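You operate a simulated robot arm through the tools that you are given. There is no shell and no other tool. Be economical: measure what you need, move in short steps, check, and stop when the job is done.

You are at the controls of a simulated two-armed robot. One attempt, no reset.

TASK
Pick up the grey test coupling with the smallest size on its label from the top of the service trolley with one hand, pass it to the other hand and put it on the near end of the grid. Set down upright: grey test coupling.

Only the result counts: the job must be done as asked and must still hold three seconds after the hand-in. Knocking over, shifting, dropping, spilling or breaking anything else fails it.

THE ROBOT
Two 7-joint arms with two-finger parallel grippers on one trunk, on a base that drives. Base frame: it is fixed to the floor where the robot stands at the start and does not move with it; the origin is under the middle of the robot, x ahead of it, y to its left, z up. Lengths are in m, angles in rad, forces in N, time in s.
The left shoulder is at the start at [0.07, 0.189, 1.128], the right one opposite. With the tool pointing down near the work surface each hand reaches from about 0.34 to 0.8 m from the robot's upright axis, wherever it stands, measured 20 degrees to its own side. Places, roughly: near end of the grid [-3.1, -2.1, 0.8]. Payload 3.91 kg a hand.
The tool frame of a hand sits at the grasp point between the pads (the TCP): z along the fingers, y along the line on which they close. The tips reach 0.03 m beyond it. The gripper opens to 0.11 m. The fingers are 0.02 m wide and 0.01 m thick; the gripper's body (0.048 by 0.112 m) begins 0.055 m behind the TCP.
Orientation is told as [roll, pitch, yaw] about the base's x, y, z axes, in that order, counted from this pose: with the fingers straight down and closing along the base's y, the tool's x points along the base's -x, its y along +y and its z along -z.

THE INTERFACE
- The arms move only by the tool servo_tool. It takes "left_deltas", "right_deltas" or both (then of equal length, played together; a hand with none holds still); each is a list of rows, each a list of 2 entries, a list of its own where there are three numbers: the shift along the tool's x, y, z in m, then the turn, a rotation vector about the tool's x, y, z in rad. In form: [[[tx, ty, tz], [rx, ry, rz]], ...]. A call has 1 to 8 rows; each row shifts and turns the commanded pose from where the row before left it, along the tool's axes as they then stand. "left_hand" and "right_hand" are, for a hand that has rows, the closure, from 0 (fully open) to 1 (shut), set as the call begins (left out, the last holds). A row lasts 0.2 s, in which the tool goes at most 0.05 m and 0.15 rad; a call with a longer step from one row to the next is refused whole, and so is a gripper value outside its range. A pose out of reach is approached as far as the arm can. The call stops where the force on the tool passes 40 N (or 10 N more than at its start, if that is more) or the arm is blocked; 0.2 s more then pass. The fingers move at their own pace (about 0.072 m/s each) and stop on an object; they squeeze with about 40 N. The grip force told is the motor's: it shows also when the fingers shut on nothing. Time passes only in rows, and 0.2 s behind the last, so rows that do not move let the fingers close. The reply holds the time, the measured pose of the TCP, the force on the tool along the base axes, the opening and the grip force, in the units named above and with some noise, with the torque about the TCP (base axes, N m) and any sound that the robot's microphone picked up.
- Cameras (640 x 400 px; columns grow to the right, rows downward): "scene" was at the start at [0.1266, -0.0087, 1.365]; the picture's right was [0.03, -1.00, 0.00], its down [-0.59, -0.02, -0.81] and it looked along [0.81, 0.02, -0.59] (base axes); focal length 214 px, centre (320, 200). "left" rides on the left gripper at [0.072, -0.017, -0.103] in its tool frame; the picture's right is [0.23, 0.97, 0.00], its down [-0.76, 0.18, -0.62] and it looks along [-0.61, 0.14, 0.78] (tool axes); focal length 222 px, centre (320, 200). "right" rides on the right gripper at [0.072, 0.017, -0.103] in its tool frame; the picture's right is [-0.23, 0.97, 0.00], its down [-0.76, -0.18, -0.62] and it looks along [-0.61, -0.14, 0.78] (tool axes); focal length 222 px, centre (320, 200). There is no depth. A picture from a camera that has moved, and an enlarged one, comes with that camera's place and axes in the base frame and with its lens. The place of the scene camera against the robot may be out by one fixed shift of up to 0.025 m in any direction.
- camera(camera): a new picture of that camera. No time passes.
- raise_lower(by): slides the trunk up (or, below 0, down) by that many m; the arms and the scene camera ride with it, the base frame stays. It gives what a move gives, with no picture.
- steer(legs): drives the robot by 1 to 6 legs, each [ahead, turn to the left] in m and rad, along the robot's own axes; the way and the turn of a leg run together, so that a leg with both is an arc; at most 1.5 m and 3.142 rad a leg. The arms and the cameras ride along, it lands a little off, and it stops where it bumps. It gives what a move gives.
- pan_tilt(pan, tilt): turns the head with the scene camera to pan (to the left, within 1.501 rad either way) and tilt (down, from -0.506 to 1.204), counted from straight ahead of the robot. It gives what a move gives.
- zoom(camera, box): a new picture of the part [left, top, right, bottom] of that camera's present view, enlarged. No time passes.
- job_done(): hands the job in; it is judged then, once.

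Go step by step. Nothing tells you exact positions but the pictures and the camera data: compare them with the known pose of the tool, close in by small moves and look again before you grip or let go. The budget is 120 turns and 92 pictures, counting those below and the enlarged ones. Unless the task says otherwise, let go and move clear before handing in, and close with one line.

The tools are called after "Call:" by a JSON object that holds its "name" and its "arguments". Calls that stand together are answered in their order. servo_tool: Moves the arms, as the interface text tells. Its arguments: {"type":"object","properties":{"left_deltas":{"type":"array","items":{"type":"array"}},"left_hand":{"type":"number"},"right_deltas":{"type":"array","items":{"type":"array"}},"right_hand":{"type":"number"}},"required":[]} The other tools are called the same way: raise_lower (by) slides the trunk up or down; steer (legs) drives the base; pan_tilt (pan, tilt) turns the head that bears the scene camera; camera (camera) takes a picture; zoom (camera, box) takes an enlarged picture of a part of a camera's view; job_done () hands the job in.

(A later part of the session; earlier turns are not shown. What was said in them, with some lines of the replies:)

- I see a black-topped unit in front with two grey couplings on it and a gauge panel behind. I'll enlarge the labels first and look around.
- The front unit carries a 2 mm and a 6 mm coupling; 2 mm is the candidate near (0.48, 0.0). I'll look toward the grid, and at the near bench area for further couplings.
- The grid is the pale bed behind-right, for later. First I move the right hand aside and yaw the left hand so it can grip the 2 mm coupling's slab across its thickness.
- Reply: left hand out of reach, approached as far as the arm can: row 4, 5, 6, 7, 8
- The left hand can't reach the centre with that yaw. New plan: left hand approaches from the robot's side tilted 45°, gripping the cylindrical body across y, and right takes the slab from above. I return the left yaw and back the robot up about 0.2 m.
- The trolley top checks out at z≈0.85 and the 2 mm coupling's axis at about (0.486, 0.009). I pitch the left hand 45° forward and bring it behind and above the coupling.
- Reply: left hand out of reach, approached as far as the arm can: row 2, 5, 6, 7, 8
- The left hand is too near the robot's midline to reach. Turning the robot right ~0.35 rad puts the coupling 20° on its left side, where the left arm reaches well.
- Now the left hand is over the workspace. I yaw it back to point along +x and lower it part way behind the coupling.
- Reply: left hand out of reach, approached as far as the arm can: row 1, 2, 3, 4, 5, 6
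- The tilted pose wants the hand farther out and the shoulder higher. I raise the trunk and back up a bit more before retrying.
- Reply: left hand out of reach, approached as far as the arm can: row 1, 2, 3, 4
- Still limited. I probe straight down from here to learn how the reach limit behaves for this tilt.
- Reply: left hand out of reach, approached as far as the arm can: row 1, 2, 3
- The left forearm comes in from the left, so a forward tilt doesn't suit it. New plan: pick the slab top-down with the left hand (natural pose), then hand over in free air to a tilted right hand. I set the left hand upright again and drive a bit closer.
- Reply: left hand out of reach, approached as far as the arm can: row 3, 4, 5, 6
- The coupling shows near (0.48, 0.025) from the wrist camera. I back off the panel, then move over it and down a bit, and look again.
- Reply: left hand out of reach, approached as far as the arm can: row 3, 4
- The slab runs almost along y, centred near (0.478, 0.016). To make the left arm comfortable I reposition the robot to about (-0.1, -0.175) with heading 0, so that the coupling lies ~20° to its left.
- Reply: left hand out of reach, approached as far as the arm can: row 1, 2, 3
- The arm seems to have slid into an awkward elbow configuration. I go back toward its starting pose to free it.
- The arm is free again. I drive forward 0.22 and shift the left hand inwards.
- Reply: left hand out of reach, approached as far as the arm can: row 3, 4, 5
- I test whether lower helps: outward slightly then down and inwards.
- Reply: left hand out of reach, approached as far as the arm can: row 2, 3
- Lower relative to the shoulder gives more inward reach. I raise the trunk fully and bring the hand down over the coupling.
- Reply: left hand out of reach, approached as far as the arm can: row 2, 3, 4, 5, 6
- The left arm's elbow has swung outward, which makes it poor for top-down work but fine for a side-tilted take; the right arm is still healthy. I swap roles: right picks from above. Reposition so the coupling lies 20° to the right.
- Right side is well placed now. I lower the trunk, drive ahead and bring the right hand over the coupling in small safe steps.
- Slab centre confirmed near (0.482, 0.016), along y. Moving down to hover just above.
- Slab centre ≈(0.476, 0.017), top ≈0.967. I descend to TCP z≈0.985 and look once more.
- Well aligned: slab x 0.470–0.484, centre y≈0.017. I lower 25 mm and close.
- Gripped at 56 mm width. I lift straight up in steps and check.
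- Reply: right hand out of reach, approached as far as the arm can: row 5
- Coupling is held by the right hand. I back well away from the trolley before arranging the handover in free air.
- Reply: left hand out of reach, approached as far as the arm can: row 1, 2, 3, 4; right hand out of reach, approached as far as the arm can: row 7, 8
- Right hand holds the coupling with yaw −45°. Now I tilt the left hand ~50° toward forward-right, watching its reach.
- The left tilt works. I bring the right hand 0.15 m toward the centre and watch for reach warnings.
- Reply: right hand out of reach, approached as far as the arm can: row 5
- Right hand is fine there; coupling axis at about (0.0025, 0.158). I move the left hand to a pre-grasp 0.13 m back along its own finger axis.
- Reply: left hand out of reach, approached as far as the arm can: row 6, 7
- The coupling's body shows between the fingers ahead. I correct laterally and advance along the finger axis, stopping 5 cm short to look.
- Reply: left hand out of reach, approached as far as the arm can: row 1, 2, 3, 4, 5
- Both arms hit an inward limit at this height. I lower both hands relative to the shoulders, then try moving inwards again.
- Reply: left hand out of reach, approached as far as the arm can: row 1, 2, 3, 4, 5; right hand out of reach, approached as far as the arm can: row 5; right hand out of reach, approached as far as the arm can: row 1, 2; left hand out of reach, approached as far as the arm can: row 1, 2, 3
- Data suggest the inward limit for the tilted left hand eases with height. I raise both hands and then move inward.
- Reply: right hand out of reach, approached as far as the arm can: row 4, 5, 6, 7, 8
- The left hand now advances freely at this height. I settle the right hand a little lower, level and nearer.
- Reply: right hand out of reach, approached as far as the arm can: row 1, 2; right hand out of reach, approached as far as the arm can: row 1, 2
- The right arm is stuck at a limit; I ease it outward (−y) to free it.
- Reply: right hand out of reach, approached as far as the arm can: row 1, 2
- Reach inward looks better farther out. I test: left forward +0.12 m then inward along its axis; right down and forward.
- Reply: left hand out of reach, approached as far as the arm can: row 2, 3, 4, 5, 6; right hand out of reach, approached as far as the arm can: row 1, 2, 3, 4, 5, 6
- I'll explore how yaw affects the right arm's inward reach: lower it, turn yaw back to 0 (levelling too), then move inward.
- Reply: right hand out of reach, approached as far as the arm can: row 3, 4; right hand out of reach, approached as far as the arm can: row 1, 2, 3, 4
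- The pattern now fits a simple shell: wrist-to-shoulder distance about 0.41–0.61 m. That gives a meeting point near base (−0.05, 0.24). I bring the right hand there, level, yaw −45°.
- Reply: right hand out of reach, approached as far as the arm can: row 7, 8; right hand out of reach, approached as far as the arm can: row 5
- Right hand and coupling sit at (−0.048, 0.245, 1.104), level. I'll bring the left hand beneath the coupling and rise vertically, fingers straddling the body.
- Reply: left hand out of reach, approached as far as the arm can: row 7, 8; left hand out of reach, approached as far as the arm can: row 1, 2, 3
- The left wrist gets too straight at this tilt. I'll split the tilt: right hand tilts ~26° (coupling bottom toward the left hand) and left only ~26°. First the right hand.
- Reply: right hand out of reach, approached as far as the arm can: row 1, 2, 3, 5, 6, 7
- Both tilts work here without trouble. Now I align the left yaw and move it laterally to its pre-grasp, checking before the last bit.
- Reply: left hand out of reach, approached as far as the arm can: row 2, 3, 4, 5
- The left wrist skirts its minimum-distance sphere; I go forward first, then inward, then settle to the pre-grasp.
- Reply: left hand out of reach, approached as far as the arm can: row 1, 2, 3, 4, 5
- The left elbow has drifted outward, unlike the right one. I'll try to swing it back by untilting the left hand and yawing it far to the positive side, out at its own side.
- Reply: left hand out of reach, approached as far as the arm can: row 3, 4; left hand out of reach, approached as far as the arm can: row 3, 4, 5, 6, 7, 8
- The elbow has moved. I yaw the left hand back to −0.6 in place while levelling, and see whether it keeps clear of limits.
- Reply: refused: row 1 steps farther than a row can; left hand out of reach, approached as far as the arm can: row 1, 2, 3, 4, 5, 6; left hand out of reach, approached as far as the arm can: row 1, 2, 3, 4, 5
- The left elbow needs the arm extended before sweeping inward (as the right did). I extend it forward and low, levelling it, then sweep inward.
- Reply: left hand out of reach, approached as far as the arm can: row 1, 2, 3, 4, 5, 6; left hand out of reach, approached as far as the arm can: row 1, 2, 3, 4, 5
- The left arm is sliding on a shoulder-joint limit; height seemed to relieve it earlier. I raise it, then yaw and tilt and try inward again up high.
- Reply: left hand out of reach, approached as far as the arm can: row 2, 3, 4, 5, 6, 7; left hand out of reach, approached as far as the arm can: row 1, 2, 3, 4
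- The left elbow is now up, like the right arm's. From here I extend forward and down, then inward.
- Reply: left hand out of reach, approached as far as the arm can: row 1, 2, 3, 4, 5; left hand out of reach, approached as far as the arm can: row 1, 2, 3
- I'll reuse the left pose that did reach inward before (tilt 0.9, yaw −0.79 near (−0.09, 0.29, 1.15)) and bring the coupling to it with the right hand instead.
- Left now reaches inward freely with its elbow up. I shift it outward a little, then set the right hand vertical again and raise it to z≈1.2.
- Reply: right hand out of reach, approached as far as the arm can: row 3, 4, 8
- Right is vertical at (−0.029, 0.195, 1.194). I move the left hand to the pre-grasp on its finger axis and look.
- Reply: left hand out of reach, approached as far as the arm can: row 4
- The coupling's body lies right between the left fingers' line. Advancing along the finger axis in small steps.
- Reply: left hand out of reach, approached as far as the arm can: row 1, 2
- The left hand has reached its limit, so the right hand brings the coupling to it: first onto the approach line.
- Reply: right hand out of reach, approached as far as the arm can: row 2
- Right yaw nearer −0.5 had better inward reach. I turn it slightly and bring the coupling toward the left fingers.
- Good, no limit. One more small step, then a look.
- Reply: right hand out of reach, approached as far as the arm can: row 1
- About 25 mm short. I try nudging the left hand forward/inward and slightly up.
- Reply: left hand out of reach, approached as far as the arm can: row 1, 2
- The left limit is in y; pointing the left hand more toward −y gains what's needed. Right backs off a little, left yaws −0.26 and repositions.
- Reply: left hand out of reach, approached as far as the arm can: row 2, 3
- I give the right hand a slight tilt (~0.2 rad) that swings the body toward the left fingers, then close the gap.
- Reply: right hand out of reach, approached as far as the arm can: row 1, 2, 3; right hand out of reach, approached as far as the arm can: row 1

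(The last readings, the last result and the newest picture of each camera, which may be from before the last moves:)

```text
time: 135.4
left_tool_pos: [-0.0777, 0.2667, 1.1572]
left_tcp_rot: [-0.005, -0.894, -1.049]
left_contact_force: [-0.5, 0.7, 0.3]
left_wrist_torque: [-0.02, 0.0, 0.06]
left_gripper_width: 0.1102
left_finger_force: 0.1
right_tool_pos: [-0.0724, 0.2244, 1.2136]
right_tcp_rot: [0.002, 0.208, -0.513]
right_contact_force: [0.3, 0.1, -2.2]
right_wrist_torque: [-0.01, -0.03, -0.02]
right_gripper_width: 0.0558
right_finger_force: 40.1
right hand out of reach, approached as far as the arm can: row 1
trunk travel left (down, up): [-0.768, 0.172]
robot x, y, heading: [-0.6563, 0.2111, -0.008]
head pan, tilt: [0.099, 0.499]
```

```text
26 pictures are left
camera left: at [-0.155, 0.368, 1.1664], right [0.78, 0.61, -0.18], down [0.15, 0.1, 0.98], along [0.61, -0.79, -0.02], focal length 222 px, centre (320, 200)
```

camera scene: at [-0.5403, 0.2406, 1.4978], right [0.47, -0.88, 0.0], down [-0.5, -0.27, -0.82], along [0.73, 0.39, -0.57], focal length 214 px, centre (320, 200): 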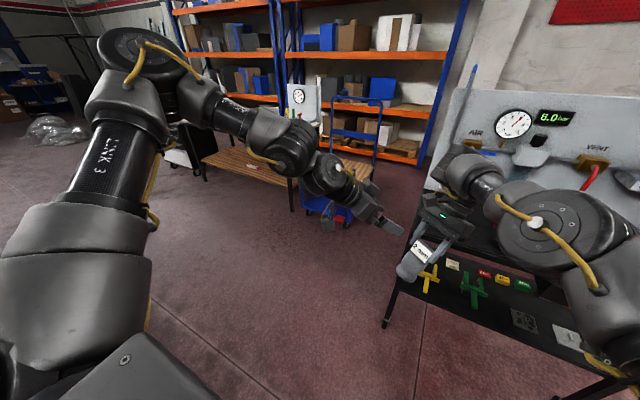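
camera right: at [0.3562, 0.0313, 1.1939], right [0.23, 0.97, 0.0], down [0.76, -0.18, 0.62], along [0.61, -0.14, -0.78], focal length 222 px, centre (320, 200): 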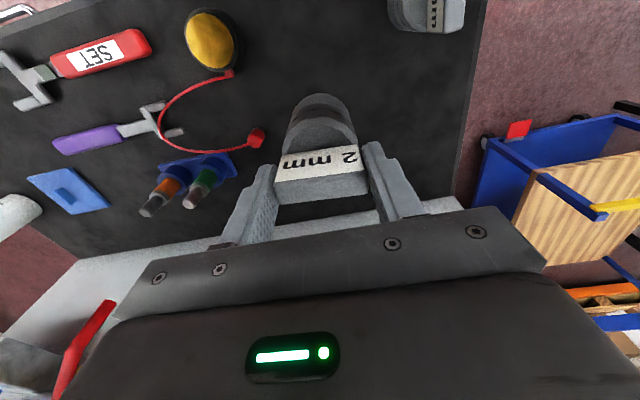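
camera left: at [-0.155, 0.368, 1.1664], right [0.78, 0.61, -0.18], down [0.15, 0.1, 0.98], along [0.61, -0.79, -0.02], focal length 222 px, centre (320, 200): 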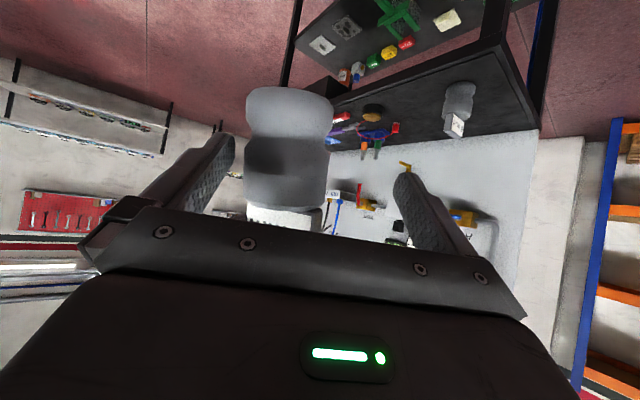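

Working out wrist distances, the right arm is at full stretch here; meeting ~4 cm further back toward the robot should suit both. Left backs off first, then the right moves.

Call:
{"name": "servo_tool", "arguments": {"left_deltas": [[[0.0265, -0.0125, -0.028], [0, 0, 0]], [[0.0265, -0.0125, -0.028], [0, 0, 0]]]}}

Call:
{"name": "servo_tool", "arguments": {"right_deltas": [[[0.012, 0.004, 0.015], [0, 0, 0]], [[0.012, 0.01, 0.015], [0, 0, 0]], [[0.012, 0.01, 0.0], [0, 0, 0]]]}}

```text
time: 136.0
left_tool_pos: [-0.1398, 0.3225, 1.1509]
left_tcp_rot: [-0.002, -0.895, -1.051]
left_contact_force: [-0.7, 0.2, 0.0]
left_wrist_torque: [0.02, 0.0, 0.0]
left_gripper_width: 0.1101
left_finger_force: 0.1
right_tool_pos: [-0.0731, 0.227, 1.2156]
right_tcp_rot: [0.003, 0.206, -0.512]
right_contact_force: [0.0, -0.4, -2.3]
right_wrist_torque: [-0.01, -0.02, 0.01]
right_gripper_width: 0.0554
right_finger_force: 39.9
trunk travel left (down, up): [-0.768, 0.172]
robot x, y, heading: [-0.6584, 0.2133, -0.004]
head pan, tilt: [0.099, 0.499]
```

```text
time: 136.8
left_tool_pos: [-0.137, 0.3214, 1.15]
left_tcp_rot: [-0.003, -0.89, -1.051]
left_contact_force: [0.5, -0.2, 0.6]
left_wrist_torque: [0.02, 0.02, 0.0]
left_gripper_width: 0.11
left_finger_force: 0.1
right_tool_pos: [-0.1019, 0.2675, 1.1911]
right_tcp_rot: [0.012, 0.199, -0.498]
right_contact_force: [-0.5, -0.4, -2.7]
right_wrist_torque: [0.0, -0.04, -0.01]
right_gripper_width: 0.0556
right_finger_force: 40.0
right hand out of reach, approached as far as the arm can: row 3
trunk travel left (down, up): [-0.768, 0.172]
robot x, y, heading: [-0.6605, 0.2124, -0.008]
head pan, tilt: [0.099, 0.499]
```

Both hands are comfortable now, aligned to within 4 mm laterally and 45 mm apart along the finger axis. Left advances.

Call:
{"name": "servo_tool", "arguments": {"left_deltas": [[[-0.004, -0.002, 0.015], [0, 0, 0]], [[-0.004, -0.002, 0.015], [0, 0, 0]]]}}

Call:
{"name": "camera", "arguments": {"camera": "left"}}

Call:
{"name": "zoom", "arguments": {"camera": "scene", "box": [200, 90, 400, 260]}}

```text
time: 137.4
left_tool_pos: [-0.1276, 0.2942, 1.1386]
left_tcp_rot: [-0.004, -0.892, -1.051]
left_contact_force: [-0.1, -0.4, -0.2]
left_wrist_torque: [-0.01, -0.01, -0.02]
left_gripper_width: 0.1101
left_finger_force: 0.1
right_tool_pos: [-0.0992, 0.2669, 1.1909]
right_tcp_rot: [0.013, 0.198, -0.497]
right_contact_force: [0.2, 0.2, -3.1]
right_wrist_torque: [0.0, 0.0, -0.02]
right_gripper_width: 0.0553
right_finger_force: 39.5
trunk travel left (down, up): [-0.768, 0.172]
robot x, y, heading: [-0.6559, 0.212, -0.007]
head pan, tilt: [0.099, 0.499]
```

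```text
25 pictures are left
camera left: at [-0.2039, 0.3951, 1.148], right [0.78, 0.61, -0.18], down [0.15, 0.1, 0.98], along [0.61, -0.79, -0.02], focal length 222 px, centre (320, 200)
```

left: 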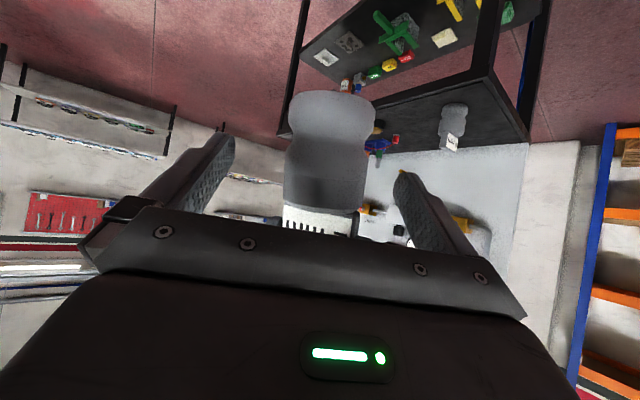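

```text
2.35 times, centred on (300, 175) of scene
camera zoom: at [-0.528, 0.2074, 1.5069], right [0.09, -1.0, 0.0], down [-0.48, -0.04, -0.88], along [0.87, 0.08, -0.48], focal length 505 px, centre (367, 259)
```

zoom: 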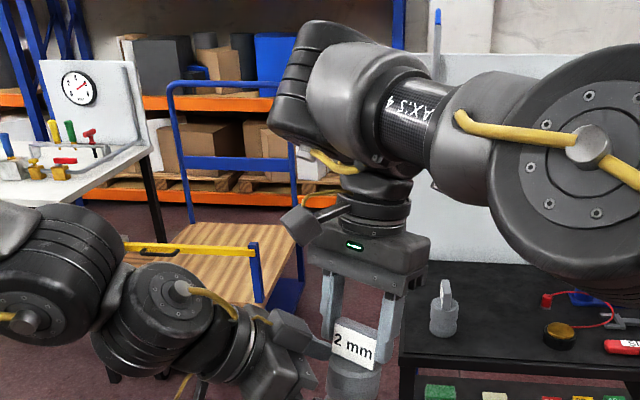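

Aligned; body between the fingers. I advance the last 16 mm and close the left gripper.

Call:
{"name": "servo_tool", "arguments": {"left_deltas": [[[0, 0.002, 0.008], [0, 0, 0]], [[0, 0.002, 0.008], [0, 0, 0]]]}}

Call:
{"name": "camera", "arguments": {"camera": "left"}}

```text
time: 138.0
left_tool_pos: [-0.1175, 0.2868, 1.1281]
left_tcp_rot: [-0.005, -0.893, -1.048]
left_contact_force: [0.0, -0.7, -0.5]
left_wrist_torque: [-0.01, 0.02, -0.02]
left_gripper_width: 0.11
left_finger_force: 0.1
right_tool_pos: [-0.1001, 0.2673, 1.1922]
right_tcp_rot: [0.013, 0.199, -0.498]
right_contact_force: [-0.4, 0.3, -2.7]
right_wrist_torque: [-0.01, -0.03, -0.01]
right_gripper_width: 0.0559
right_finger_force: 40.3
trunk travel left (down, up): [-0.768, 0.172]
robot x, y, heading: [-0.6612, 0.2135, -0.012]
head pan, tilt: [0.099, 0.499]
```

```text
23 pictures are left
camera left: at [-0.1942, 0.3881, 1.1375], right [0.78, 0.61, -0.18], down [0.15, 0.1, 0.98], along [0.61, -0.79, -0.02], focal length 222 px, centre (320, 200)
```

left: 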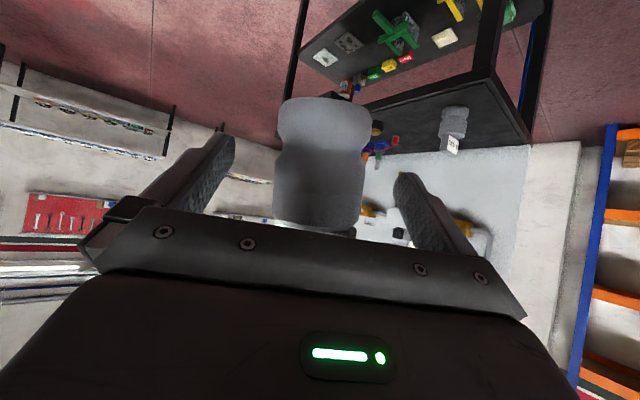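

Positioned right on the body. Closing the left gripper.

Call:
{"name": "servo_tool", "arguments": {"left_deltas": [[[0, 0, 0], [0, 0, 0]], [[0, 0, 0], [0, 0, 0]], [[0, 0, 0], [0, 0, 0]], [[0, 0, 0], [0, 0, 0]], [[0, 0, 0], [0, 0, 0]]], "left_hand": 1}}

Call:
{"name": "camera", "arguments": {"camera": "left"}}

```text
time: 139.2
left_tool_pos: [-0.1186, 0.287, 1.1282]
left_tcp_rot: [-0.005, -0.891, -1.049]
left_contact_force: [2.5, -3.2, -1.1]
left_wrist_torque: [-0.45, 0.82, 0.01]
left_gripper_width: 0.0584
left_finger_force: 40.0
right_tool_pos: [-0.1012, 0.2677, 1.1913]
right_tcp_rot: [0.013, 0.198, -0.497]
right_contact_force: [-1.7, 3.9, 1.4]
right_wrist_torque: [0.63, -0.64, -0.02]
right_gripper_width: 0.0556
right_finger_force: 39.8
trunk travel left (down, up): [-0.768, 0.172]
robot x, y, heading: [-0.6599, 0.2107, -0.006]
head pan, tilt: [0.099, 0.499]
```

```text
22 pictures are left
camera left: at [-0.195, 0.3885, 1.1375], right [0.77, 0.61, -0.18], down [0.15, 0.1, 0.98], along [0.61, -0.79, -0.02], focal length 222 px, centre (320, 200)
```

left: 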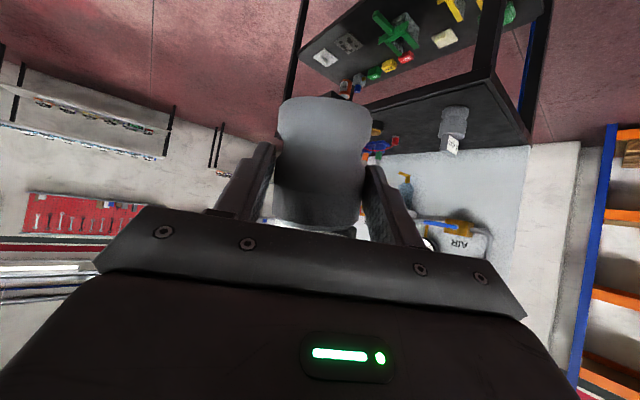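

Left holds at 58 mm with 40 N. Now open the right hand and retreat along its own axis.

Call:
{"name": "servo_tool", "arguments": {"right_deltas": [[[0, 0, 0], [0, 0, 0]], [[0, 0, 0], [0, 0, 0]], [[0, 0, 0], [0, 0, 0]], [[0, 0, 0], [0, 0, 0]]], "right_hand": 0}}

Call:
{"name": "servo_tool", "arguments": {"right_deltas": [[[0, 0, -0.02], [0, 0, 0]], [[-0.005, 0, -0.03], [0, 0, 0]], [[-0.02, -0.01, -0.03], [0, 0, 0]], [[-0.03, -0.03, -0.01], [0, 0, 0]], [[-0.03, -0.035, 0], [0, 0, 0]], [[-0.02, -0.04, 0], [0, 0, 0]], [[0, -0.045, 0], [0, 0, 0]]]}}

Call:
{"name": "camera", "arguments": {"camera": "scene"}}

```text
time: 140.2
left_tool_pos: [-0.1188, 0.287, 1.1291]
left_tcp_rot: [-0.003, -0.892, -1.051]
left_contact_force: [-0.6, -0.4, 0.1]
left_wrist_torque: [-0.03, 0.0, 0.0]
left_gripper_width: 0.056
left_finger_force: 40.0
right_tool_pos: [-0.1016, 0.2678, 1.1904]
right_tcp_rot: [0.013, 0.199, -0.497]
right_contact_force: [-0.1, 0.8, 0.1]
right_wrist_torque: [0.02, -0.02, 0.0]
right_gripper_width: 0.1103
right_finger_force: 0.0
trunk travel left (down, up): [-0.768, 0.172]
robot x, y, heading: [-0.6571, 0.2127, -0.008]
head pan, tilt: [0.099, 0.499]
```

```text
time: 141.8
left_tool_pos: [-0.1191, 0.283, 1.1287]
left_tcp_rot: [0.001, -0.891, -1.054]
left_contact_force: [-0.1, -0.6, -0.1]
left_wrist_torque: [0.04, 0.01, 0.02]
left_gripper_width: 0.056
left_finger_force: 40.0
right_tool_pos: [-0.0954, 0.0537, 1.248]
right_tcp_rot: [0.006, 0.201, -0.502]
right_contact_force: [0.2, -0.5, 0.2]
right_wrist_torque: [0.03, -0.01, -0.03]
right_gripper_width: 0.1101
right_finger_force: 0.0
right hand out of reach, approached as far as the arm can: row 1, 2, 3
trunk travel left (down, up): [-0.768, 0.172]
robot x, y, heading: [-0.6606, 0.2128, -0.007]
head pan, tilt: [0.099, 0.499]
```

```text
21 pictures are left
camera scene: at [-0.5307, 0.2043, 1.5072], right [0.09, -1.0, 0.0], down [-0.48, -0.04, -0.88], along [0.87, 0.08, -0.48], focal length 214 px, centre (320, 200)
```

scene: 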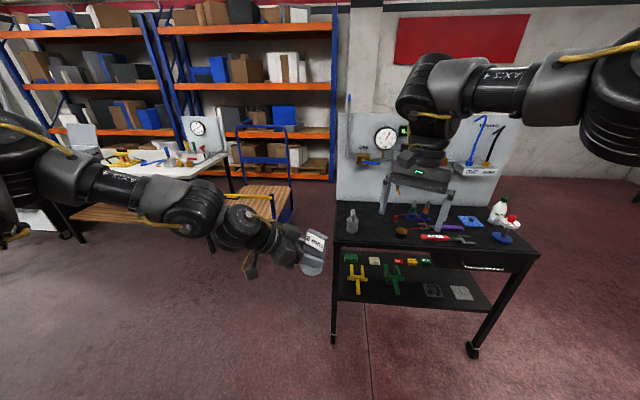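

Call:
{"name": "zoom", "arguments": {"camera": "scene", "box": [240, 200, 360, 290]}}

Call:
{"name": "camera", "arguments": {"camera": "left"}}

```text
4.44 times, centred on (300, 245) of scene
camera zoom: at [-0.5307, 0.2043, 1.5072], right [0.09, -1.0, 0.0], down [-0.48, -0.04, -0.88], along [0.87, 0.08, -0.48], focal length 953 px, centre (409, 0)
```

zoom: 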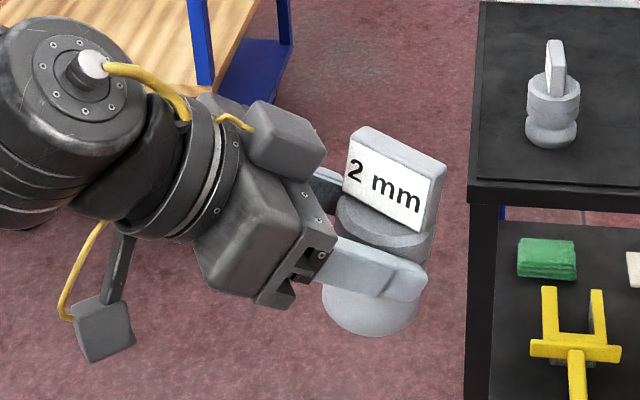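

```text
19 pictures are left
camera left: at [-0.1963, 0.3851, 1.139], right [0.78, 0.61, -0.18], down [0.15, 0.09, 0.98], along [0.61, -0.79, -0.02], focal length 222 px, centre (320, 200)
```

left: 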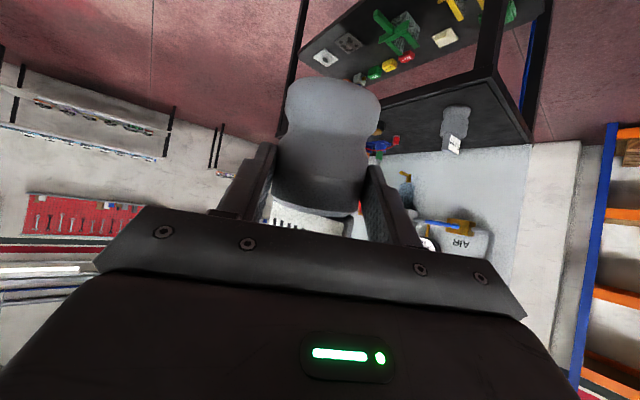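

The left hand now holds the coupling alone; handover done. Next I turn toward the grid (heading ≈ −2.38) and look.

Call:
{"name": "steer", "arguments": {"legs": [[-0.15, 0], [0, -2.38]]}}

Call:
{"name": "pan_tilt", "arguments": {"pan": 0.0, "tilt": 0.35}}

Call:
{"name": "camera", "arguments": {"camera": "scene"}}

```text
time: 148.7
left_tool_pos: [-1.1413, -0.22, 1.1285]
left_tcp_rot: [-0.004, -0.892, 2.875]
left_contact_force: [0.1, 0.1, 0.0]
left_wrist_torque: [0.0, -0.05, 0.0]
left_gripper_width: 0.0559
left_finger_force: 40.7
right_tool_pos: [-1.3211, -0.0757, 1.2492]
right_tcp_rot: [0.002, 0.2, -2.863]
right_contact_force: [0.8, -0.1, -0.1]
right_wrist_torque: [0.03, -0.01, 0.0]
right_gripper_width: 0.1102
right_finger_force: 0.0
trunk travel left (down, up): [-0.768, 0.172]
robot x, y, heading: [-0.8079, 0.2131, -2.365]
head pan, tilt: [0.099, 0.499]
```

```text
time: 149.4
left_tool_pos: [-1.1416, -0.221, 1.1287]
left_tcp_rot: [-0.002, -0.893, 2.875]
left_contact_force: [0.2, -0.3, 0.1]
left_wrist_torque: [-0.01, -0.06, 0.0]
left_gripper_width: 0.0559
left_finger_force: 40.2
right_tool_pos: [-1.3196, -0.0754, 1.248]
right_tcp_rot: [0.002, 0.201, -2.864]
right_contact_force: [-0.1, 0.2, 0.2]
right_wrist_torque: [0.0, -0.02, 0.01]
right_gripper_width: 0.1101
right_finger_force: 0.1
trunk travel left (down, up): [-0.768, 0.172]
robot x, y, heading: [-0.8077, 0.2139, -2.367]
head pan, tilt: [0.0, 0.351]
```

```text
18 pictures are left
camera scene: at [-0.9234, 0.1011, 1.5206], right [-0.7, 0.71, 0.0], down [0.25, 0.24, -0.94], along [-0.67, -0.66, -0.34], focal length 214 px, centre (320, 200)
```

scene: 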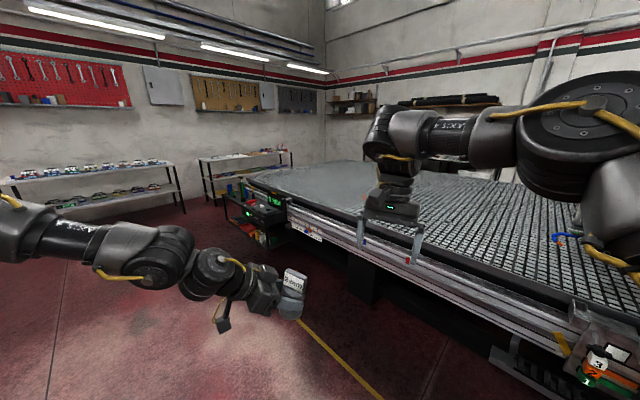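

The grid is a long table whose near end lies around (−3.1, −2.1), behind a console cart. I'll drive down the clear aisle (x≈−0.7) to the end side and look again.

Call:
{"name": "steer", "arguments": {"legs": [[0, 0.85], [1.5, 0], [1.3, 0], [0, -1.3]]}}

Call:
{"name": "camera", "arguments": {"camera": "scene"}}

```text
time: 168.4
left_tool_pos: [-1.1442, -2.8037, 1.1275]
left_tcp_rot: [-0.004, -0.892, 2.399]
left_contact_force: [0.2, 0.6, -0.8]
left_wrist_torque: [-0.03, -0.03, 0.0]
left_gripper_width: 0.0558
left_finger_force: 39.9
right_tool_pos: [-1.2348, -2.5925, 1.2491]
right_tcp_rot: [0.002, 0.201, 2.941]
right_contact_force: [0.5, 0.0, -0.3]
right_wrist_torque: [0.0, 0.01, 0.02]
right_gripper_width: 0.1099
right_finger_force: 0.0
trunk travel left (down, up): [-0.768, 0.172]
robot x, y, heading: [-0.6505, -2.5686, -2.845]
head pan, tilt: [0.0, 0.351]
```

```text
17 pictures are left
camera scene: at [-0.7989, -2.6236, 1.5206], right [-0.29, 0.96, 0.0], down [0.33, 0.1, -0.94], along [-0.9, -0.28, -0.34], focal length 214 px, centre (320, 200)
```

scene: 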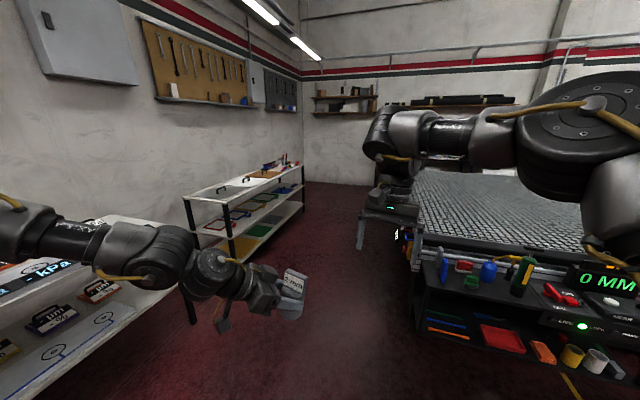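

I can see the near end edge of the grid at y≈−2.3, with a free aisle. I drive along it to x≈−3.1 and turn to face the grid end.

Call:
{"name": "steer", "arguments": {"legs": [[0, -0.14], [1.5, 0], [0.95, 0], [0, -1.73]]}}

Call:
{"name": "pan_tilt", "arguments": {"pan": 0.0, "tilt": 0.75}}

Call:
{"name": "camera", "arguments": {"camera": "scene"}}

```text
time: 185.1
left_tool_pos: [-3.1409, -2.4, 1.1288]
left_tcp_rot: [-0.001, -0.891, 0.527]
left_contact_force: [-0.3, 1.4, 0.5]
left_wrist_torque: [0.0, 0.06, 0.01]
left_gripper_width: 0.0561
left_finger_force: 40.0
right_tool_pos: [-2.9128, -2.3743, 1.2488]
right_tcp_rot: [0.002, 0.199, 1.071]
right_contact_force: [-0.5, -0.1, 0.0]
right_wrist_torque: [0.02, 0.0, 0.0]
right_gripper_width: 0.1098
right_finger_force: 0.2
trunk travel left (down, up): [-0.768, 0.172]
robot x, y, heading: [-3.0644, -2.9388, 1.571]
head pan, tilt: [0.0, 0.351]
```

```text
time: 186.0
left_tool_pos: [-3.1399, -2.4009, 1.1272]
left_tcp_rot: [-0.004, -0.892, 0.526]
left_contact_force: [-0.3, -0.1, 0.3]
left_wrist_torque: [-0.03, 0.04, 0.0]
left_gripper_width: 0.0556
left_finger_force: 40.0
right_tool_pos: [-2.9122, -2.3759, 1.2491]
right_tcp_rot: [0.001, 0.2, 1.073]
right_contact_force: [0.0, 0.3, -0.8]
right_wrist_torque: [0.01, 0.0, 0.05]
right_gripper_width: 0.11
right_finger_force: 0.1
trunk travel left (down, up): [-0.768, 0.172]
robot x, y, heading: [-3.0624, -2.9404, 1.564]
head pan, tilt: [0.0, 0.75]
```

```text
16 pictures are left
camera scene: at [-3.0739, -2.8197, 1.4851], right [1.0, 0.0, 0.0], down [0.0, -0.68, -0.73], along [0.0, 0.73, -0.68], focal length 214 px, centre (320, 200)
```

scene: 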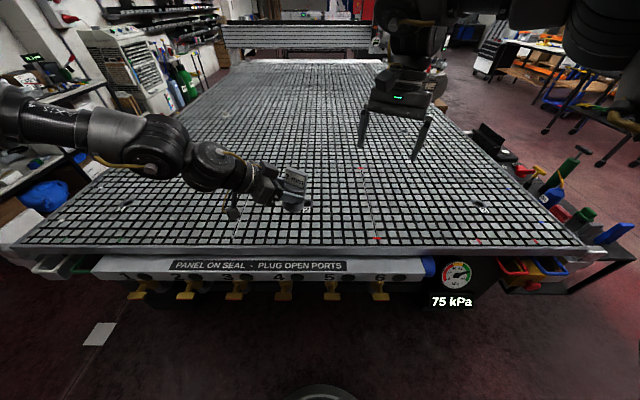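

The grid's near end is right ahead (edge y≈−2.35, z≈0.8). First I tilt the left hand so that the coupling is upright and verify by zooming.

Call:
{"name": "servo_tool", "arguments": {"left_deltas": [[[0, 0, 0], [0, -0.084, 0]], [[0, 0, 0], [0, -0.084, 0]]]}}

Call:
{"name": "zoom", "arguments": {"camera": "scene", "box": [200, 130, 400, 255]}}

```text
time: 186.6
left_tool_pos: [-3.1421, -2.3991, 1.1279]
left_tcp_rot: [-0.007, -1.061, 0.527]
left_contact_force: [-0.5, -0.4, 0.6]
left_wrist_torque: [-0.02, 0.04, 0.0]
left_gripper_width: 0.0557
left_finger_force: 39.2
right_tool_pos: [-2.9139, -2.3748, 1.2484]
right_tcp_rot: [-0.001, 0.201, 1.072]
right_contact_force: [-0.1, -0.1, -1.1]
right_wrist_torque: [0.03, 0.0, -0.03]
right_gripper_width: 0.11
right_finger_force: 0.0
trunk travel left (down, up): [-0.768, 0.172]
robot x, y, heading: [-3.0626, -2.942, 1.568]
head pan, tilt: [0.0, 0.75]
```

```text
3.20 times, centred on (300, 192) of scene
camera zoom: at [-3.0752, -2.8194, 1.485], right [1.0, 0.0, 0.0], down [0.0, -0.68, -0.73], along [0.0, 0.73, -0.68], focal length 686 px, centre (384, 224)
```

zoom: 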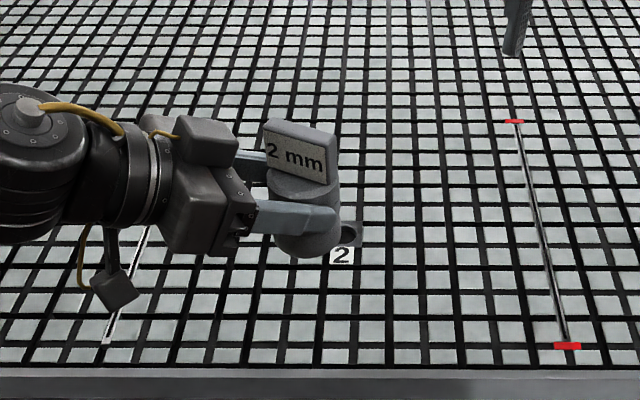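

I see port "2" and guide lines on the grid. I zoom more closely to check the coupling is upright.

Call:
{"name": "zoom", "arguments": {"camera": "scene", "box": [270, 160, 330, 215]}}

```text
7.27 times, centred on (300, 188) of scene
camera zoom: at [-3.0752, -2.8194, 1.485], right [1.0, 0.0, 0.0], down [0.0, -0.68, -0.73], along [0.0, 0.73, -0.68], focal length 1560 px, centre (466, 291)
```

zoom: 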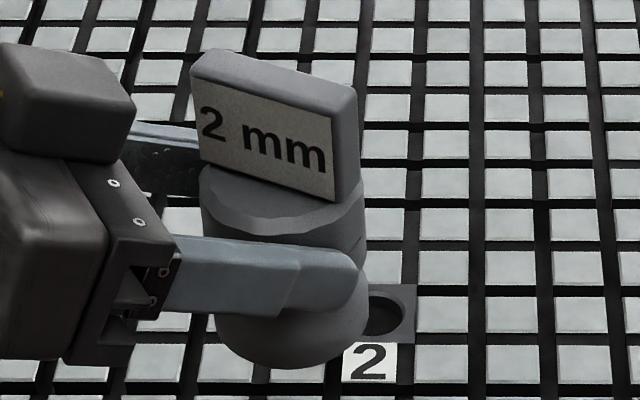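

It looks close to upright, and the small remaining lean will settle on release. I drive 0.18 m closer and lower the trunk most of the way.

Call:
{"name": "steer", "arguments": {"legs": [[0.18, 0]]}}

Call:
{"name": "raise_lower", "arguments": {"by": -0.22}}

Call:
{"name": "zoom", "arguments": {"camera": "scene", "box": [200, 130, 400, 255]}}

```text
time: 188.1
left_tool_pos: [-3.1443, -2.2239, 1.1284]
left_tcp_rot: [0.001, -1.061, 0.529]
left_contact_force: [-0.3, -0.5, 0.2]
left_wrist_torque: [0.0, 0.05, 0.02]
left_gripper_width: 0.056
left_finger_force: 40.0
right_tool_pos: [-2.9147, -2.1982, 1.2521]
right_tcp_rot: [0.002, 0.198, 1.078]
right_contact_force: [-0.7, -0.7, -0.5]
right_wrist_torque: [0.02, 0.0, -0.03]
right_gripper_width: 0.1097
right_finger_force: 0.1
trunk travel left (down, up): [-0.768, 0.172]
robot x, y, heading: [-3.0672, -2.7603, 1.574]
head pan, tilt: [0.0, 0.75]
```

```text
time: 190.4
left_tool_pos: [-3.1435, -2.2218, 0.9078]
left_tcp_rot: [-0.005, -1.06, 0.532]
left_contact_force: [0.0, 0.1, 0.0]
left_wrist_torque: [-0.03, 0.03, -0.03]
left_gripper_width: 0.0559
left_finger_force: 39.9
right_tool_pos: [-2.9146, -2.1952, 1.0288]
right_tcp_rot: [0.001, 0.201, 1.078]
right_contact_force: [-0.7, -0.1, -0.1]
right_wrist_torque: [0.01, 0.0, 0.01]
right_gripper_width: 0.1096
right_finger_force: 0.1
trunk travel left (down, up): [-0.548, 0.392]
robot x, y, heading: [-3.0645, -2.7608, 1.571]
head pan, tilt: [0.0, 0.75]
```

```text
3.20 times, centred on (300, 192) of scene
camera zoom: at [-3.0746, -2.6413, 1.2651], right [1.0, 0.0, 0.0], down [0.0, -0.68, -0.73], along [0.0, 0.73, -0.68], focal length 686 px, centre (384, 224)
```

zoom: 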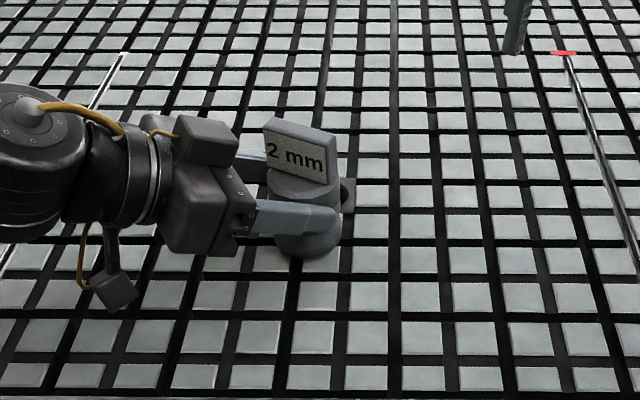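

About 6 cm to go. Lower the trunk 3 cm more, then feel down with small arm steps.

Call:
{"name": "raise_lower", "arguments": {"by": -0.03}}

Call:
{"name": "servo_tool", "arguments": {"left_deltas": [[[0.0087, 0, 0.0049], [0, 0, 0]], [[0.0044, 0, 0.0024], [0, 0, 0]]]}}

Call:
{"name": "zoom", "arguments": {"camera": "scene", "box": [220, 140, 380, 240]}}

```text
time: 191.2
left_tool_pos: [-3.1426, -2.224, 0.8838]
left_tcp_rot: [0.001, -1.072, 0.525]
left_contact_force: [-2.0, -6.1, 13.8]
left_wrist_torque: [-1.61, 2.06, 0.5]
left_gripper_width: 0.0559
left_finger_force: 39.8
right_tool_pos: [-2.9138, -2.1971, 0.998]
right_tcp_rot: [0.004, 0.198, 1.077]
right_contact_force: [0.9, -1.5, 0.7]
right_wrist_torque: [0.01, -0.02, 0.0]
right_gripper_width: 0.1101
right_finger_force: 0.0
trunk travel left (down, up): [-0.518, 0.422]
robot x, y, heading: [-3.0608, -2.7664, 1.575]
head pan, tilt: [0.0, 0.75]
stopped: the force on the tool passed its limit (the readings are from after the stop); the commanded pose is now the measured one
```

```text
time: 191.5
left_tool_pos: [-3.1432, -2.2236, 0.8852]
left_tcp_rot: [0.004, -1.082, 0.523]
left_contact_force: [-2.5, -12.3, 20.1]
left_wrist_torque: [-2.37, 2.88, 1.16]
left_gripper_width: 0.056
left_finger_force: 39.8
right_tool_pos: [-2.9153, -2.198, 0.9996]
right_tcp_rot: [0.002, 0.199, 1.078]
right_contact_force: [0.6, 0.8, -0.7]
right_wrist_torque: [0.01, -0.02, 0.03]
right_gripper_width: 0.1099
right_finger_force: 0.1
trunk travel left (down, up): [-0.518, 0.422]
robot x, y, heading: [-3.0627, -2.7621, 1.576]
head pan, tilt: [0.0, 0.75]
stopped in row 1 (left hand): the force on the tool passed its limit (the readings are from after the stop); the commanded pose is now the measured one
```

```text
4.00 times, centred on (300, 190) of scene
camera zoom: at [-3.075, -2.6442, 1.2349], right [1.0, 0.01, 0.0], down [0.0, -0.68, -0.73], along [0.0, 0.73, -0.68], focal length 858 px, centre (400, 240)
```

zoom: 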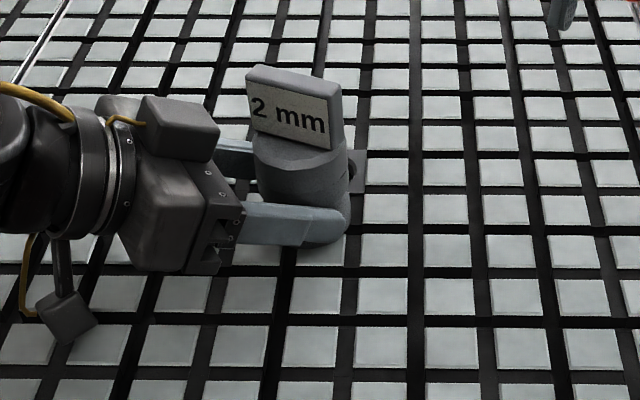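

The torque pattern says the wrist-camera housing touched the grid first, at the hand's back. I lift slightly and reduce the tilt by ~0.15 rad so the coupling touches first; a slight lean will settle flat.

Call:
{"name": "servo_tool", "arguments": {"left_deltas": [[[-0.0087, 0, -0.0049], [0, 0, 0]], [[0, 0, 0], [0, 0.075, 0]], [[0, 0, 0], [0, 0.075, 0]]]}}

Call:
{"name": "servo_tool", "arguments": {"left_deltas": [[[0.0032, 0, 0.0024], [0, 0, 0]], [[0.0032, 0, 0.0024], [0, 0, 0]]]}}

```text
time: 192.3
left_tool_pos: [-3.1428, -2.2217, 0.8916]
left_tcp_rot: [0.002, -0.925, 0.525]
left_contact_force: [-0.5, 0.3, -3.0]
left_wrist_torque: [-0.03, 0.06, 0.0]
left_gripper_width: 0.0556
left_finger_force: 39.6
right_tool_pos: [-2.9152, -2.1944, 0.998]
right_tcp_rot: [0.001, 0.202, 1.076]
right_contact_force: [1.1, 1.1, -0.1]
right_wrist_torque: [-0.03, -0.01, -0.02]
right_gripper_width: 0.11
right_finger_force: 0.1
trunk travel left (down, up): [-0.518, 0.422]
robot x, y, heading: [-3.0616, -2.7617, 1.576]
head pan, tilt: [0.0, 0.75]
```

```text
time: 192.9
left_tool_pos: [-3.142, -2.2209, 0.8904]
left_tcp_rot: [0.01, -0.937, 0.519]
left_contact_force: [-3.3, 2.0, 16.8]
left_wrist_torque: [0.44, -0.56, 0.08]
left_gripper_width: 0.0559
left_finger_force: 40.3
right_tool_pos: [-2.9152, -2.1979, 1.0008]
right_tcp_rot: [0.001, 0.199, 1.079]
right_contact_force: [0.4, 0.0, 0.9]
right_wrist_torque: [-0.01, -0.01, 0.0]
right_gripper_width: 0.11
right_finger_force: 0.1
trunk travel left (down, up): [-0.518, 0.422]
robot x, y, heading: [-3.0625, -2.7653, 1.573]
head pan, tilt: [0.0, 0.75]
```

Now the coupling's far rim is touching, with the housing clear. I roll the tilt back 0.08 rad about that rim to bring it nearly flat.

Call:
{"name": "servo_tool", "arguments": {"left_deltas": [[[0.0012, 0, 0.0009], [0, -0.04, 0]], [[0.0012, 0, 0.0009], [0, -0.04, 0]]]}}

Call:
{"name": "zoom", "arguments": {"camera": "scene", "box": [250, 150, 350, 220]}}

```text
time: 193.5
left_tool_pos: [-3.1434, -2.2222, 0.8845]
left_tcp_rot: [0.009, -1.016, 0.519]
left_contact_force: [-8.6, 1.4, 26.4]
left_wrist_torque: [0.6, -0.86, 0.22]
left_gripper_width: 0.0563
left_finger_force: 40.3
right_tool_pos: [-2.9153, -2.1977, 1.0017]
right_tcp_rot: [0.001, 0.198, 1.078]
right_contact_force: [-0.3, 0.3, 0.6]
right_wrist_torque: [0.02, 0.01, -0.01]
right_gripper_width: 0.1102
right_finger_force: 0.1
trunk travel left (down, up): [-0.518, 0.422]
robot x, y, heading: [-3.0627, -2.7622, 1.577]
head pan, tilt: [0.0, 0.75]
```

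```text
5.71 times, centred on (300, 185) of scene
camera zoom: at [-3.0762, -2.6442, 1.2352], right [1.0, 0.0, 0.0], down [0.0, -0.68, -0.73], along [0.0, 0.73, -0.68], focal length 1226 px, centre (434, 286)
```

zoom: 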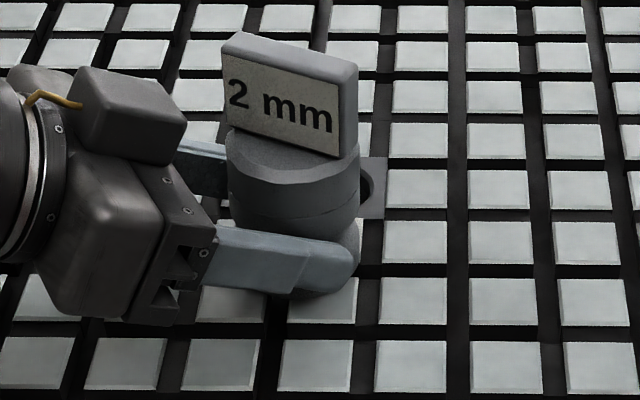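

It stands on the grid with the fingers pressing lightly. I relieve the pressure slightly and open the left hand.

Call:
{"name": "servo_tool", "arguments": {"left_deltas": [[[-0.0017, 0, -0.001], [0, 0, 0]]]}}

Call:
{"name": "servo_tool", "arguments": {"left_deltas": [[[0, 0, 0], [0, 0, 0]], [[0, 0, 0], [0, 0, 0]], [[0, 0, 0], [0, 0, 0]], [[0, 0, 0], [0, 0, 0]], [[0, 0, 0], [0, 0, 0]]], "left_hand": 0}}

Call:
{"name": "zoom", "arguments": {"camera": "scene", "box": [250, 150, 350, 220]}}

```text
time: 193.9
left_tool_pos: [-3.1435, -2.2223, 0.8845]
left_tcp_rot: [0.007, -1.011, 0.521]
left_contact_force: [-5.7, 4.4, 23.9]
left_wrist_torque: [0.65, -0.78, 0.29]
left_gripper_width: 0.0562
left_finger_force: 40.4
right_tool_pos: [-2.9158, -2.1965, 1.0003]
right_tcp_rot: [0.002, 0.2, 1.077]
right_contact_force: [-0.7, 0.7, -0.2]
right_wrist_torque: [0.0, -0.02, -0.01]
right_gripper_width: 0.1103
right_finger_force: 0.0
trunk travel left (down, up): [-0.518, 0.422]
robot x, y, heading: [-3.0665, -2.7628, 1.573]
head pan, tilt: [0.0, 0.75]
```

```text
time: 195.1
left_tool_pos: [-3.1435, -2.2219, 0.8832]
left_tcp_rot: [0.002, -1.007, 0.523]
left_contact_force: [-0.4, -0.1, -0.2]
left_wrist_torque: [0.0, -0.04, -0.01]
left_gripper_width: 0.11
left_finger_force: 0.0
right_tool_pos: [-2.9153, -2.1963, 0.9976]
right_tcp_rot: [0.002, 0.199, 1.079]
right_contact_force: [0.3, 0.9, -0.3]
right_wrist_torque: [0.01, 0.01, -0.01]
right_gripper_width: 0.1097
right_finger_force: 0.0
trunk travel left (down, up): [-0.518, 0.422]
robot x, y, heading: [-3.0666, -2.7634, 1.581]
head pan, tilt: [0.0, 0.75]
```

```text
5.71 times, centred on (300, 185) of scene
camera zoom: at [-3.0748, -2.6414, 1.2346], right [1.0, 0.0, 0.0], down [0.0, -0.68, -0.73], along [0.0, 0.73, -0.68], focal length 1226 px, centre (434, 286)
```

zoom: 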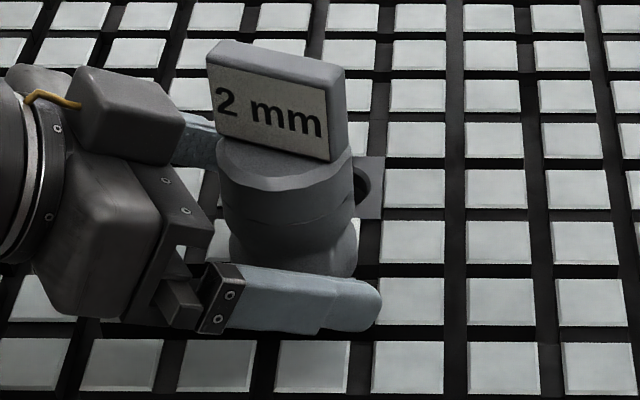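

It stands free and upright. I withdraw the left hand along its finger axis, then up and away.

Call:
{"name": "servo_tool", "arguments": {"left_deltas": [[[0, 0, -0.015], [0, 0, 0]], [[0, 0, -0.025], [0, 0, 0]], [[0, 0, -0.03], [0, 0, 0]], [[0, 0, -0.04], [0, 0, 0]], [[0, 0, -0.04], [0, 0, 0]]]}}

Call:
{"name": "zoom", "arguments": {"camera": "scene", "box": [200, 130, 400, 255]}}

```text
time: 196.3
left_tool_pos: [-3.2518, -2.2852, 0.9649]
left_tcp_rot: [0.005, -1.009, 0.521]
left_contact_force: [0.2, 0.0, -0.2]
left_wrist_torque: [0.03, 0.0, 0.08]
left_gripper_width: 0.1102
left_finger_force: 0.2
right_tool_pos: [-2.9162, -2.1964, 1.0001]
right_tcp_rot: [0.002, 0.197, 1.077]
right_contact_force: [-0.3, -0.4, -0.7]
right_wrist_torque: [0.01, -0.04, 0.01]
right_gripper_width: 0.1098
right_finger_force: 0.0
trunk travel left (down, up): [-0.518, 0.422]
robot x, y, heading: [-3.066, -2.7618, 1.571]
head pan, tilt: [0.0, 0.75]
```

```text
3.20 times, centred on (300, 192) of scene
camera zoom: at [-3.0759, -2.6431, 1.2348], right [1.0, 0.0, 0.0], down [0.0, -0.68, -0.73], along [0.0, 0.73, -0.68], focal length 686 px, centre (384, 224)
```

zoom: 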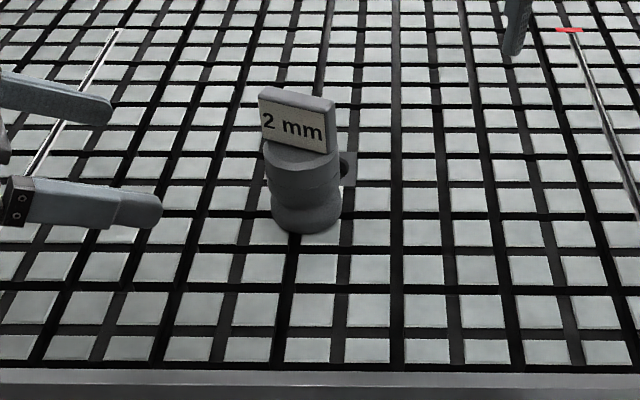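

The 2 mm coupling stands upright on the near end of the grid and both hands are clear. Handing in.

Call:
{"name": "job_done", "arguments": {}}

```text
The job is handed in.
```

I picked up the 2 mm coupling from the service trolley with the right hand and passed it to the left hand in the air. It now stands upright on the near end of the grid, with both hands clear.
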